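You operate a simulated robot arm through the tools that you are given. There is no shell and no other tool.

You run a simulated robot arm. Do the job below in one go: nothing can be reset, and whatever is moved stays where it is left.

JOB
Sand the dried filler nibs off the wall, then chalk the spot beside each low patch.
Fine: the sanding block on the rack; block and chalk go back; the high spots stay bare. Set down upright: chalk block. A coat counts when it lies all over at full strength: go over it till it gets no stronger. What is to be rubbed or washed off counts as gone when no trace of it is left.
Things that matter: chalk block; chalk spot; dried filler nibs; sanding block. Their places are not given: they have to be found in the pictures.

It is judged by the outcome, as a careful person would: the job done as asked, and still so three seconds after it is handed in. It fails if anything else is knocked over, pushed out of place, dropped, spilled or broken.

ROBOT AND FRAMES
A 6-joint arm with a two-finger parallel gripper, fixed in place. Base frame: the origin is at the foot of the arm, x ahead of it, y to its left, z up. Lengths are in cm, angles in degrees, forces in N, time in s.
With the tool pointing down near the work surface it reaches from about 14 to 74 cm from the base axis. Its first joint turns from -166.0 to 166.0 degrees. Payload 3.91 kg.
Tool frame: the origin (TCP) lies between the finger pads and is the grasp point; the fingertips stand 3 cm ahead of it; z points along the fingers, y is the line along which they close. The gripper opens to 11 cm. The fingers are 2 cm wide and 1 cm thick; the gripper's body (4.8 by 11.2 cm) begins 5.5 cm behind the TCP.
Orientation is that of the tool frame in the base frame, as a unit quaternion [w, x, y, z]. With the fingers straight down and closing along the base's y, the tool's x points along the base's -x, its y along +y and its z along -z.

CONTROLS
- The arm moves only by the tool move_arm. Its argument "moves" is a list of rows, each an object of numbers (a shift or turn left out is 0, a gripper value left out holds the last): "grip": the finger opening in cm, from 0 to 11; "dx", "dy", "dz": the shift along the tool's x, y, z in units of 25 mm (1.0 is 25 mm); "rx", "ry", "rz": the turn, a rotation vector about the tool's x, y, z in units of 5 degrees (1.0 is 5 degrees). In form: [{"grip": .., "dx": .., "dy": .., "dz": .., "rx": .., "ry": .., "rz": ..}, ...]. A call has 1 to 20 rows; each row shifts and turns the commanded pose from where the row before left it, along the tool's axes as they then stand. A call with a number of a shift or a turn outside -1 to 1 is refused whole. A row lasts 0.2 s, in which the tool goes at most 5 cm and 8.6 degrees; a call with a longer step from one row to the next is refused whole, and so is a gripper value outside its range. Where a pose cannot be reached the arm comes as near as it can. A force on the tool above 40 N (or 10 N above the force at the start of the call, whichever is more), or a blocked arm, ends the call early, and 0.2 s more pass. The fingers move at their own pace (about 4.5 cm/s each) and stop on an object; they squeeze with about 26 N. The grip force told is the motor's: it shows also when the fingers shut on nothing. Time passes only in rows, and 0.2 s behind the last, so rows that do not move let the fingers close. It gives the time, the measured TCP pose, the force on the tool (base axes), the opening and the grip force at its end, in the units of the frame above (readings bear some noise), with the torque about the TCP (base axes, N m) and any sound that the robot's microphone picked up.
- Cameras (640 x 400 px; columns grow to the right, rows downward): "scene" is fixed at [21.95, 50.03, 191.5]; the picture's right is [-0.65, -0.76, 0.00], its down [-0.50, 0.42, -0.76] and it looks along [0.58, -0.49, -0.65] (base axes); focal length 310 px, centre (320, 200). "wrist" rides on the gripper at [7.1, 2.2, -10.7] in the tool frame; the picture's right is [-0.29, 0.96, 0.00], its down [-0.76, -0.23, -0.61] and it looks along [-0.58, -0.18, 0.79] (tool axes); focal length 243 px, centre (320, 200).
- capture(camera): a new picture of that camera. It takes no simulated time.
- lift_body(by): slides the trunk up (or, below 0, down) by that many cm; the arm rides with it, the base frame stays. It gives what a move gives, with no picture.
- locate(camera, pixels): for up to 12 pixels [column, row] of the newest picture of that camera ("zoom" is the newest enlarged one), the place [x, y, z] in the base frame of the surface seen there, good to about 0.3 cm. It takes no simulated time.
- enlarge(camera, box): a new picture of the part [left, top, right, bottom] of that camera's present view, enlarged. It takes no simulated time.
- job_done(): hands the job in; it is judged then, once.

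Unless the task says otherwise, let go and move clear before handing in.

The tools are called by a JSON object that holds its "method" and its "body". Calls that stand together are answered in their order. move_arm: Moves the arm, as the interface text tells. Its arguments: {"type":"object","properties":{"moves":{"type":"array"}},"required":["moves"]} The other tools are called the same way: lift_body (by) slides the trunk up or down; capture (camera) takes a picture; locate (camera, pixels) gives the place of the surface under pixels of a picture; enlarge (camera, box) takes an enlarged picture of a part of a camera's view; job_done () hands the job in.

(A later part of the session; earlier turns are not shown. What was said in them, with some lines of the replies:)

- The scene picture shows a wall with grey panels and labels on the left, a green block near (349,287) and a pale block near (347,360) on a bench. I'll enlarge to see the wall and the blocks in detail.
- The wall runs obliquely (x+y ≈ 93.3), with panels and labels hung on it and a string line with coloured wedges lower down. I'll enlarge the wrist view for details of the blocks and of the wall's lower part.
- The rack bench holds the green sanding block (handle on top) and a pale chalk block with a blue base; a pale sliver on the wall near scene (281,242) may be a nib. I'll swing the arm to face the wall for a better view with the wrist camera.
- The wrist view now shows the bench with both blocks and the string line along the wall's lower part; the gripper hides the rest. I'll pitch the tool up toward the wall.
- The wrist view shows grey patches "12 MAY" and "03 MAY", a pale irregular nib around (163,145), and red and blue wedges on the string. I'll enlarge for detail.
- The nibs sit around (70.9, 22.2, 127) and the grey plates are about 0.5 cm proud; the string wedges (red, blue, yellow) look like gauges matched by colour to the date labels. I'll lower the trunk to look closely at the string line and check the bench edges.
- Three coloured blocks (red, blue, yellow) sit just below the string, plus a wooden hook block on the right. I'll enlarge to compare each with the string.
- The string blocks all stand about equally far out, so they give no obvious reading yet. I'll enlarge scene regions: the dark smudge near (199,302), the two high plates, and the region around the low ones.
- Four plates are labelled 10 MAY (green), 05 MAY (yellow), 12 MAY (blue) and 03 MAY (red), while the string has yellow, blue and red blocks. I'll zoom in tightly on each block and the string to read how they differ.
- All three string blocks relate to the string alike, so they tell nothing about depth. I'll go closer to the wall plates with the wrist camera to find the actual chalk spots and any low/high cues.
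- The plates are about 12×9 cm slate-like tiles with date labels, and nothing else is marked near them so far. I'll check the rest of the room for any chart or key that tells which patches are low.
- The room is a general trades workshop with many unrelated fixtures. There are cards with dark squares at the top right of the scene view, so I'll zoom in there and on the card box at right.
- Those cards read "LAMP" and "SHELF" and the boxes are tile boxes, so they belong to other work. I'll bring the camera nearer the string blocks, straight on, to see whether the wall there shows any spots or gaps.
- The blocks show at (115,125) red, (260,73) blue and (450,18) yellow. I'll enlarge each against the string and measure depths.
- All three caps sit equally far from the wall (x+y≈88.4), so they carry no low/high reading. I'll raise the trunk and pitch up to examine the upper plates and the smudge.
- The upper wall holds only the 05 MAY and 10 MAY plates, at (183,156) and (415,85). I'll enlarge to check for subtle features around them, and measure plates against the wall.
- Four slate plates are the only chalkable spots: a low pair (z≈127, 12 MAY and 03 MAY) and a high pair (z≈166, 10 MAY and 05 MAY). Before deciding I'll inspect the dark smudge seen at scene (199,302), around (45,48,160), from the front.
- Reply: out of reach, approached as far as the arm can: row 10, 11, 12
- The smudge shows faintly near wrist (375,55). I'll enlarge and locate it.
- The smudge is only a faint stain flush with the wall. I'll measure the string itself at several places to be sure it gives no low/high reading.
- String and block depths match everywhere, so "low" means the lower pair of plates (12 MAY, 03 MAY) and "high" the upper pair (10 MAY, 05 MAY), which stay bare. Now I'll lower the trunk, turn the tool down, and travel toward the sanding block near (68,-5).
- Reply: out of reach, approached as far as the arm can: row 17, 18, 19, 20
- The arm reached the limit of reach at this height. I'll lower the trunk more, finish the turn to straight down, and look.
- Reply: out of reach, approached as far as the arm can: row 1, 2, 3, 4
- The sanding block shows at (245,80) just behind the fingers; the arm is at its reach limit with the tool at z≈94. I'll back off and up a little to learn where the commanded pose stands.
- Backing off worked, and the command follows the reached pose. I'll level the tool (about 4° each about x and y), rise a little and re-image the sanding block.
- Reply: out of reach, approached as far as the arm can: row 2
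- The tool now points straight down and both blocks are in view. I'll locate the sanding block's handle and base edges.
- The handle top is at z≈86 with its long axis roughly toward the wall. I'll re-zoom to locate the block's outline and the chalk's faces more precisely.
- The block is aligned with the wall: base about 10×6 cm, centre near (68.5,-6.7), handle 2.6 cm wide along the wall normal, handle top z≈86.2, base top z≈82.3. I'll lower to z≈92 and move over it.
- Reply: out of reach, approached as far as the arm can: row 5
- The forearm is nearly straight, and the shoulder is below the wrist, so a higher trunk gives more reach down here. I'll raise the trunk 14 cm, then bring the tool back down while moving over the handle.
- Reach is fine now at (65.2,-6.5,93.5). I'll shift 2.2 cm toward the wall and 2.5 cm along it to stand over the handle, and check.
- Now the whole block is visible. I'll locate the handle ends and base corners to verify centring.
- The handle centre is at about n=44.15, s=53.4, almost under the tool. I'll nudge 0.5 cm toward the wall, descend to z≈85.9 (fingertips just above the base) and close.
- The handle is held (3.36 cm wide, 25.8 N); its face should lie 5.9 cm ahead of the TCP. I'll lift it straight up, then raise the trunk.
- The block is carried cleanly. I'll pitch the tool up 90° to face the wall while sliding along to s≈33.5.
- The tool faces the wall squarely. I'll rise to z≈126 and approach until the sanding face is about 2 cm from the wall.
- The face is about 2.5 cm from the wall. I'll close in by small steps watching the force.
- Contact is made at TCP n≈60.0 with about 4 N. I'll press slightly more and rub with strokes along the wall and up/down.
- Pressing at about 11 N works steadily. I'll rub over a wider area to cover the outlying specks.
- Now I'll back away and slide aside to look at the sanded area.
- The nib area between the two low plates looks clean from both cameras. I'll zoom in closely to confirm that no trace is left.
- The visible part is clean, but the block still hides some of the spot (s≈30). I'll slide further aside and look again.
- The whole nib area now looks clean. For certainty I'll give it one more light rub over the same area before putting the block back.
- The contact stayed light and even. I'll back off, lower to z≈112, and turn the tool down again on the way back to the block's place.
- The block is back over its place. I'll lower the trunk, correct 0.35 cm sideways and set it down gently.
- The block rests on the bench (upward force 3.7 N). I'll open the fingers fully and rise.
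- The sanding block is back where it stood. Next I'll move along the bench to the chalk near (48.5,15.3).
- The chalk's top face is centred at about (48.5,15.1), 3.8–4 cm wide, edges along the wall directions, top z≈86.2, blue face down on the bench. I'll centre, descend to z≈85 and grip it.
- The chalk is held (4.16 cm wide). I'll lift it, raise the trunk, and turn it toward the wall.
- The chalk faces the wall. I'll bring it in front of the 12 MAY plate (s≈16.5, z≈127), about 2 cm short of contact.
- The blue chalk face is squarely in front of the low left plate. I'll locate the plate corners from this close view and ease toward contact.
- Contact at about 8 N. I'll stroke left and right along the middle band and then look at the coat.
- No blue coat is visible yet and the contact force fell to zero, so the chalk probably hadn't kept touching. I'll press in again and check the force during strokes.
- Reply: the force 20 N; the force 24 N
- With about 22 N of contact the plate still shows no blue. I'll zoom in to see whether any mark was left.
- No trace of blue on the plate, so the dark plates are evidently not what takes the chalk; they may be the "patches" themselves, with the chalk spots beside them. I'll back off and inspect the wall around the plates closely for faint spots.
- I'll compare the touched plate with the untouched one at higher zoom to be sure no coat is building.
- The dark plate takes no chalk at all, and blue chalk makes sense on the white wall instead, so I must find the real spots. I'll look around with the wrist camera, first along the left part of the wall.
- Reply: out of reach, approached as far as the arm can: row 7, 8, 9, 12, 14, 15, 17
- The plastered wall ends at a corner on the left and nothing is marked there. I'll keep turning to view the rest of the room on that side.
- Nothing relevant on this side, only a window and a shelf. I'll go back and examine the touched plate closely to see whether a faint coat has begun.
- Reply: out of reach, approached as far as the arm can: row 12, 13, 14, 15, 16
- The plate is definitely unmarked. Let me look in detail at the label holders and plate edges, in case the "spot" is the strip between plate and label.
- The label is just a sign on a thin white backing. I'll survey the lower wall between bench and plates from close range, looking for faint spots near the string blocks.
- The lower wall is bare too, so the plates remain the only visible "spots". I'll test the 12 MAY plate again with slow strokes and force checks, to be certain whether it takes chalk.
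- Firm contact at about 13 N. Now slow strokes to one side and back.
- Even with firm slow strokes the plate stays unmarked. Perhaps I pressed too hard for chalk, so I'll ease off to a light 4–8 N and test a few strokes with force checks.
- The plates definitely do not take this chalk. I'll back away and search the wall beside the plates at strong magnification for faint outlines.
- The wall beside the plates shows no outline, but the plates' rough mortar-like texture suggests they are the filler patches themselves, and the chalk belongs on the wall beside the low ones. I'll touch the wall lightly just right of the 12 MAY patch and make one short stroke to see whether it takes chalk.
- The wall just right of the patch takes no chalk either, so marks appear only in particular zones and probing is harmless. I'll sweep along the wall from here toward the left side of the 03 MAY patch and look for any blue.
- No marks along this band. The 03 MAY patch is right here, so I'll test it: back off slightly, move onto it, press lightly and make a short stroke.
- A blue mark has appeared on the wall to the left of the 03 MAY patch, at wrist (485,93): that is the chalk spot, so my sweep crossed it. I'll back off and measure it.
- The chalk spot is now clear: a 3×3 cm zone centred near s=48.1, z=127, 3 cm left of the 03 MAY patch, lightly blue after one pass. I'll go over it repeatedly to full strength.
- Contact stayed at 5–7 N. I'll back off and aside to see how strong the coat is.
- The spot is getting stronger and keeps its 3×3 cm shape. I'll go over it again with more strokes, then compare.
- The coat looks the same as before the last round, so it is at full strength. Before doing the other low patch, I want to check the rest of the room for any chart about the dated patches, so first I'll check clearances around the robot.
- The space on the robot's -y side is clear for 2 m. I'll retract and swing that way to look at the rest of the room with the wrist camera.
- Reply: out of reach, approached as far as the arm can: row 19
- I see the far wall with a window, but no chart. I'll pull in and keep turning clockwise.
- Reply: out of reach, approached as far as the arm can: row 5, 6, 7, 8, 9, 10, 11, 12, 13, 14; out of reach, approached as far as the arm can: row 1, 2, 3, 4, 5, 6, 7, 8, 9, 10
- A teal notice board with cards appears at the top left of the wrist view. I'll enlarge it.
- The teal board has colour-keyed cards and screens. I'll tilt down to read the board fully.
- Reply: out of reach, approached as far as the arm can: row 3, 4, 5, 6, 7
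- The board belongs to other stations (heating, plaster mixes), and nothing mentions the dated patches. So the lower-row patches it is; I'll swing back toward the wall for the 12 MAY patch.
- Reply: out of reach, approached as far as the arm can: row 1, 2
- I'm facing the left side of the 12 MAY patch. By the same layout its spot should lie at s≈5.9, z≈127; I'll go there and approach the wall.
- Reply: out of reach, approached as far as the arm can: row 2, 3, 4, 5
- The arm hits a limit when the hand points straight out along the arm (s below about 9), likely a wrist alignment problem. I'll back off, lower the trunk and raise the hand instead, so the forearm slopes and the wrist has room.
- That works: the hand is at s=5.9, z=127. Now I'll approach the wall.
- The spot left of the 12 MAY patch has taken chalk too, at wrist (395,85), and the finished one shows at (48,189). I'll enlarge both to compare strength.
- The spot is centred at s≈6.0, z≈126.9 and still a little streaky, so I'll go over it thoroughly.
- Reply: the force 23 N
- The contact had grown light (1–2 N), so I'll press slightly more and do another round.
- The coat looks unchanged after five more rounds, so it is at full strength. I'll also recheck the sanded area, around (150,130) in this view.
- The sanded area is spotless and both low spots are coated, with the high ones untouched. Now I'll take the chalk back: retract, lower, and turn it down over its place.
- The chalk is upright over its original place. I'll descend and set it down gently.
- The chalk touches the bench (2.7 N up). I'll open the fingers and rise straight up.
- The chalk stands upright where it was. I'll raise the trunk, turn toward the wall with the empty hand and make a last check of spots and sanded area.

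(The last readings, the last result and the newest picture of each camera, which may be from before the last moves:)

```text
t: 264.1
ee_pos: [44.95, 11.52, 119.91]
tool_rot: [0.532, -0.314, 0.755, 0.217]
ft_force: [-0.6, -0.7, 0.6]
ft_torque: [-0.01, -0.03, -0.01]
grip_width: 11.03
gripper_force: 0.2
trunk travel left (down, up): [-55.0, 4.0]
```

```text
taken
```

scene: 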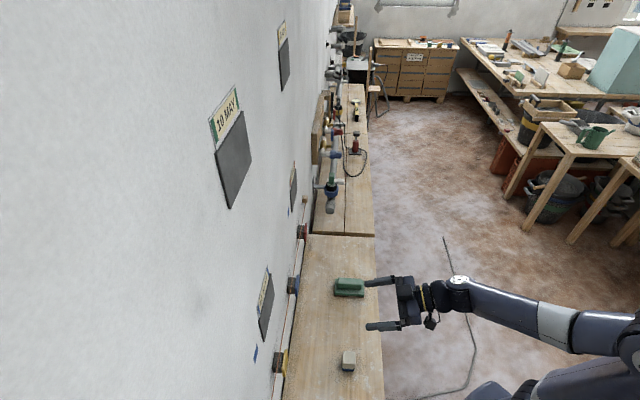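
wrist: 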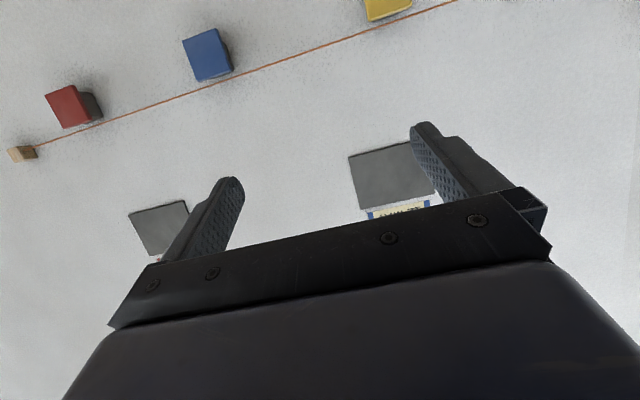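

Both chalked spots show in the scene at (256,352) and (289,210), and both blocks stand as at the start. I'll zoom in once more on the sanded area and both spots.

{"method": "enlarge", "body": {"camera": "wrist", "box": [220, 90, 380, 220]}}

{"method": "enlarge", "body": {"camera": "scene", "box": [235, 190, 315, 370]}}

{"method": "enlarge", "body": {"camera": "scene", "box": [320, 260, 390, 380]}}

{"method": "locate", "body": {"camera": "scene", "pixels": [[349, 281], [349, 292], [347, 353], [347, 365]]}}

```text
3.08 times, centred on (300, 155) of wrist
```

zoom: 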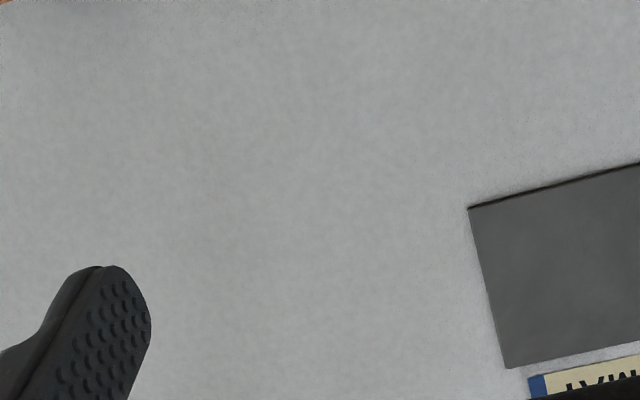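

```text
2.22 times, centred on (275, 280) of scene
```

zoom: 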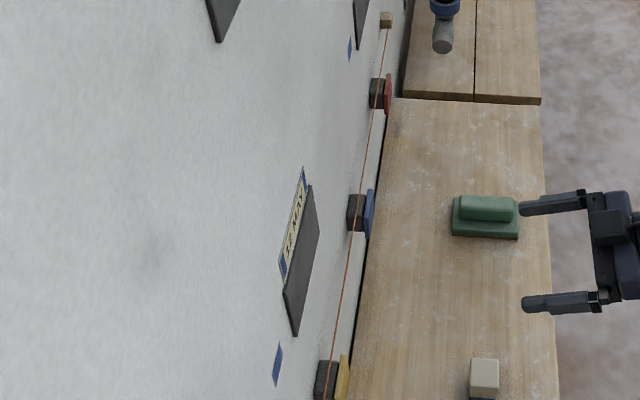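

```text
3.33 times, centred on (355, 320) of scene
```

zoom: 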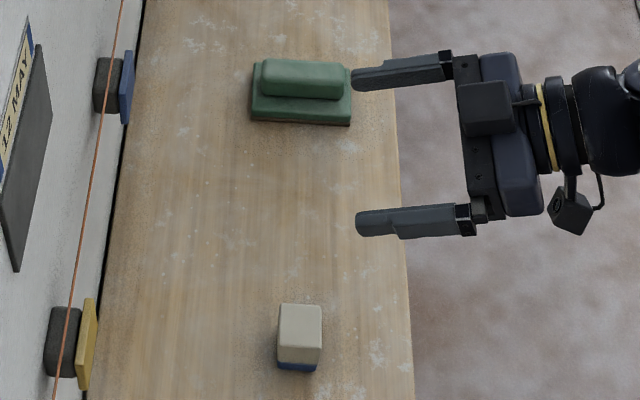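

```text
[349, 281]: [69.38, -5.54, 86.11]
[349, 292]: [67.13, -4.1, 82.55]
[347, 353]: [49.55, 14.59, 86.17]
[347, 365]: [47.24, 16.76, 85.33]
```

The nibs are gone without trace. The spots beside the two lower-row patches are coated to full strength, and the spots beside the two upper patches are bare. The sanding block is back in its place and the chalk stands upright where it was. The gripper is empty and clear, so I'm handing the job in.

One judgement call: I took "low" to mean the lower row on the wall, because nothing I could see or measure showed any other difference between the patches.

{"method": "job_done", "body": {}}

```text
The job is handed in.
```

I've handed the job in: the filler nibs are sanded off and the chalk spots beside the two lower patches are coated. One reading of the instructions could be wrong.

- **Sanding:** The nibs between the 12 MAY and 03 MAY patches are gone, with no trace visible from either camera.
- **Chalk:** The spots just left of the 12 MAY and 03 MAY patches are blue and stopped getting stronger with further passes. I never touched the spots beside the upper patches (10 MAY and 05 MAY), so they should still be bare.
- **Tools:** The sanding block is back where it was on the bench, and the chalk stands upright in its original place. The gripper is empty and clear.

**What could be wrong:** I took "low" to mean the lower row on the wall. The four patches all stand out from the wall by about the same amount, and I found no chart or marking that says otherwise. If "low" means something else, such as the coloured blocks on the string, the choice of spots could be wrong.

**How I found the spots:** They were invisible until chalked, so I found them by trial. I rubbed the chalk on both lower patches and along the wall between them. It left no mark there, except on the 03 MAY spot itself.
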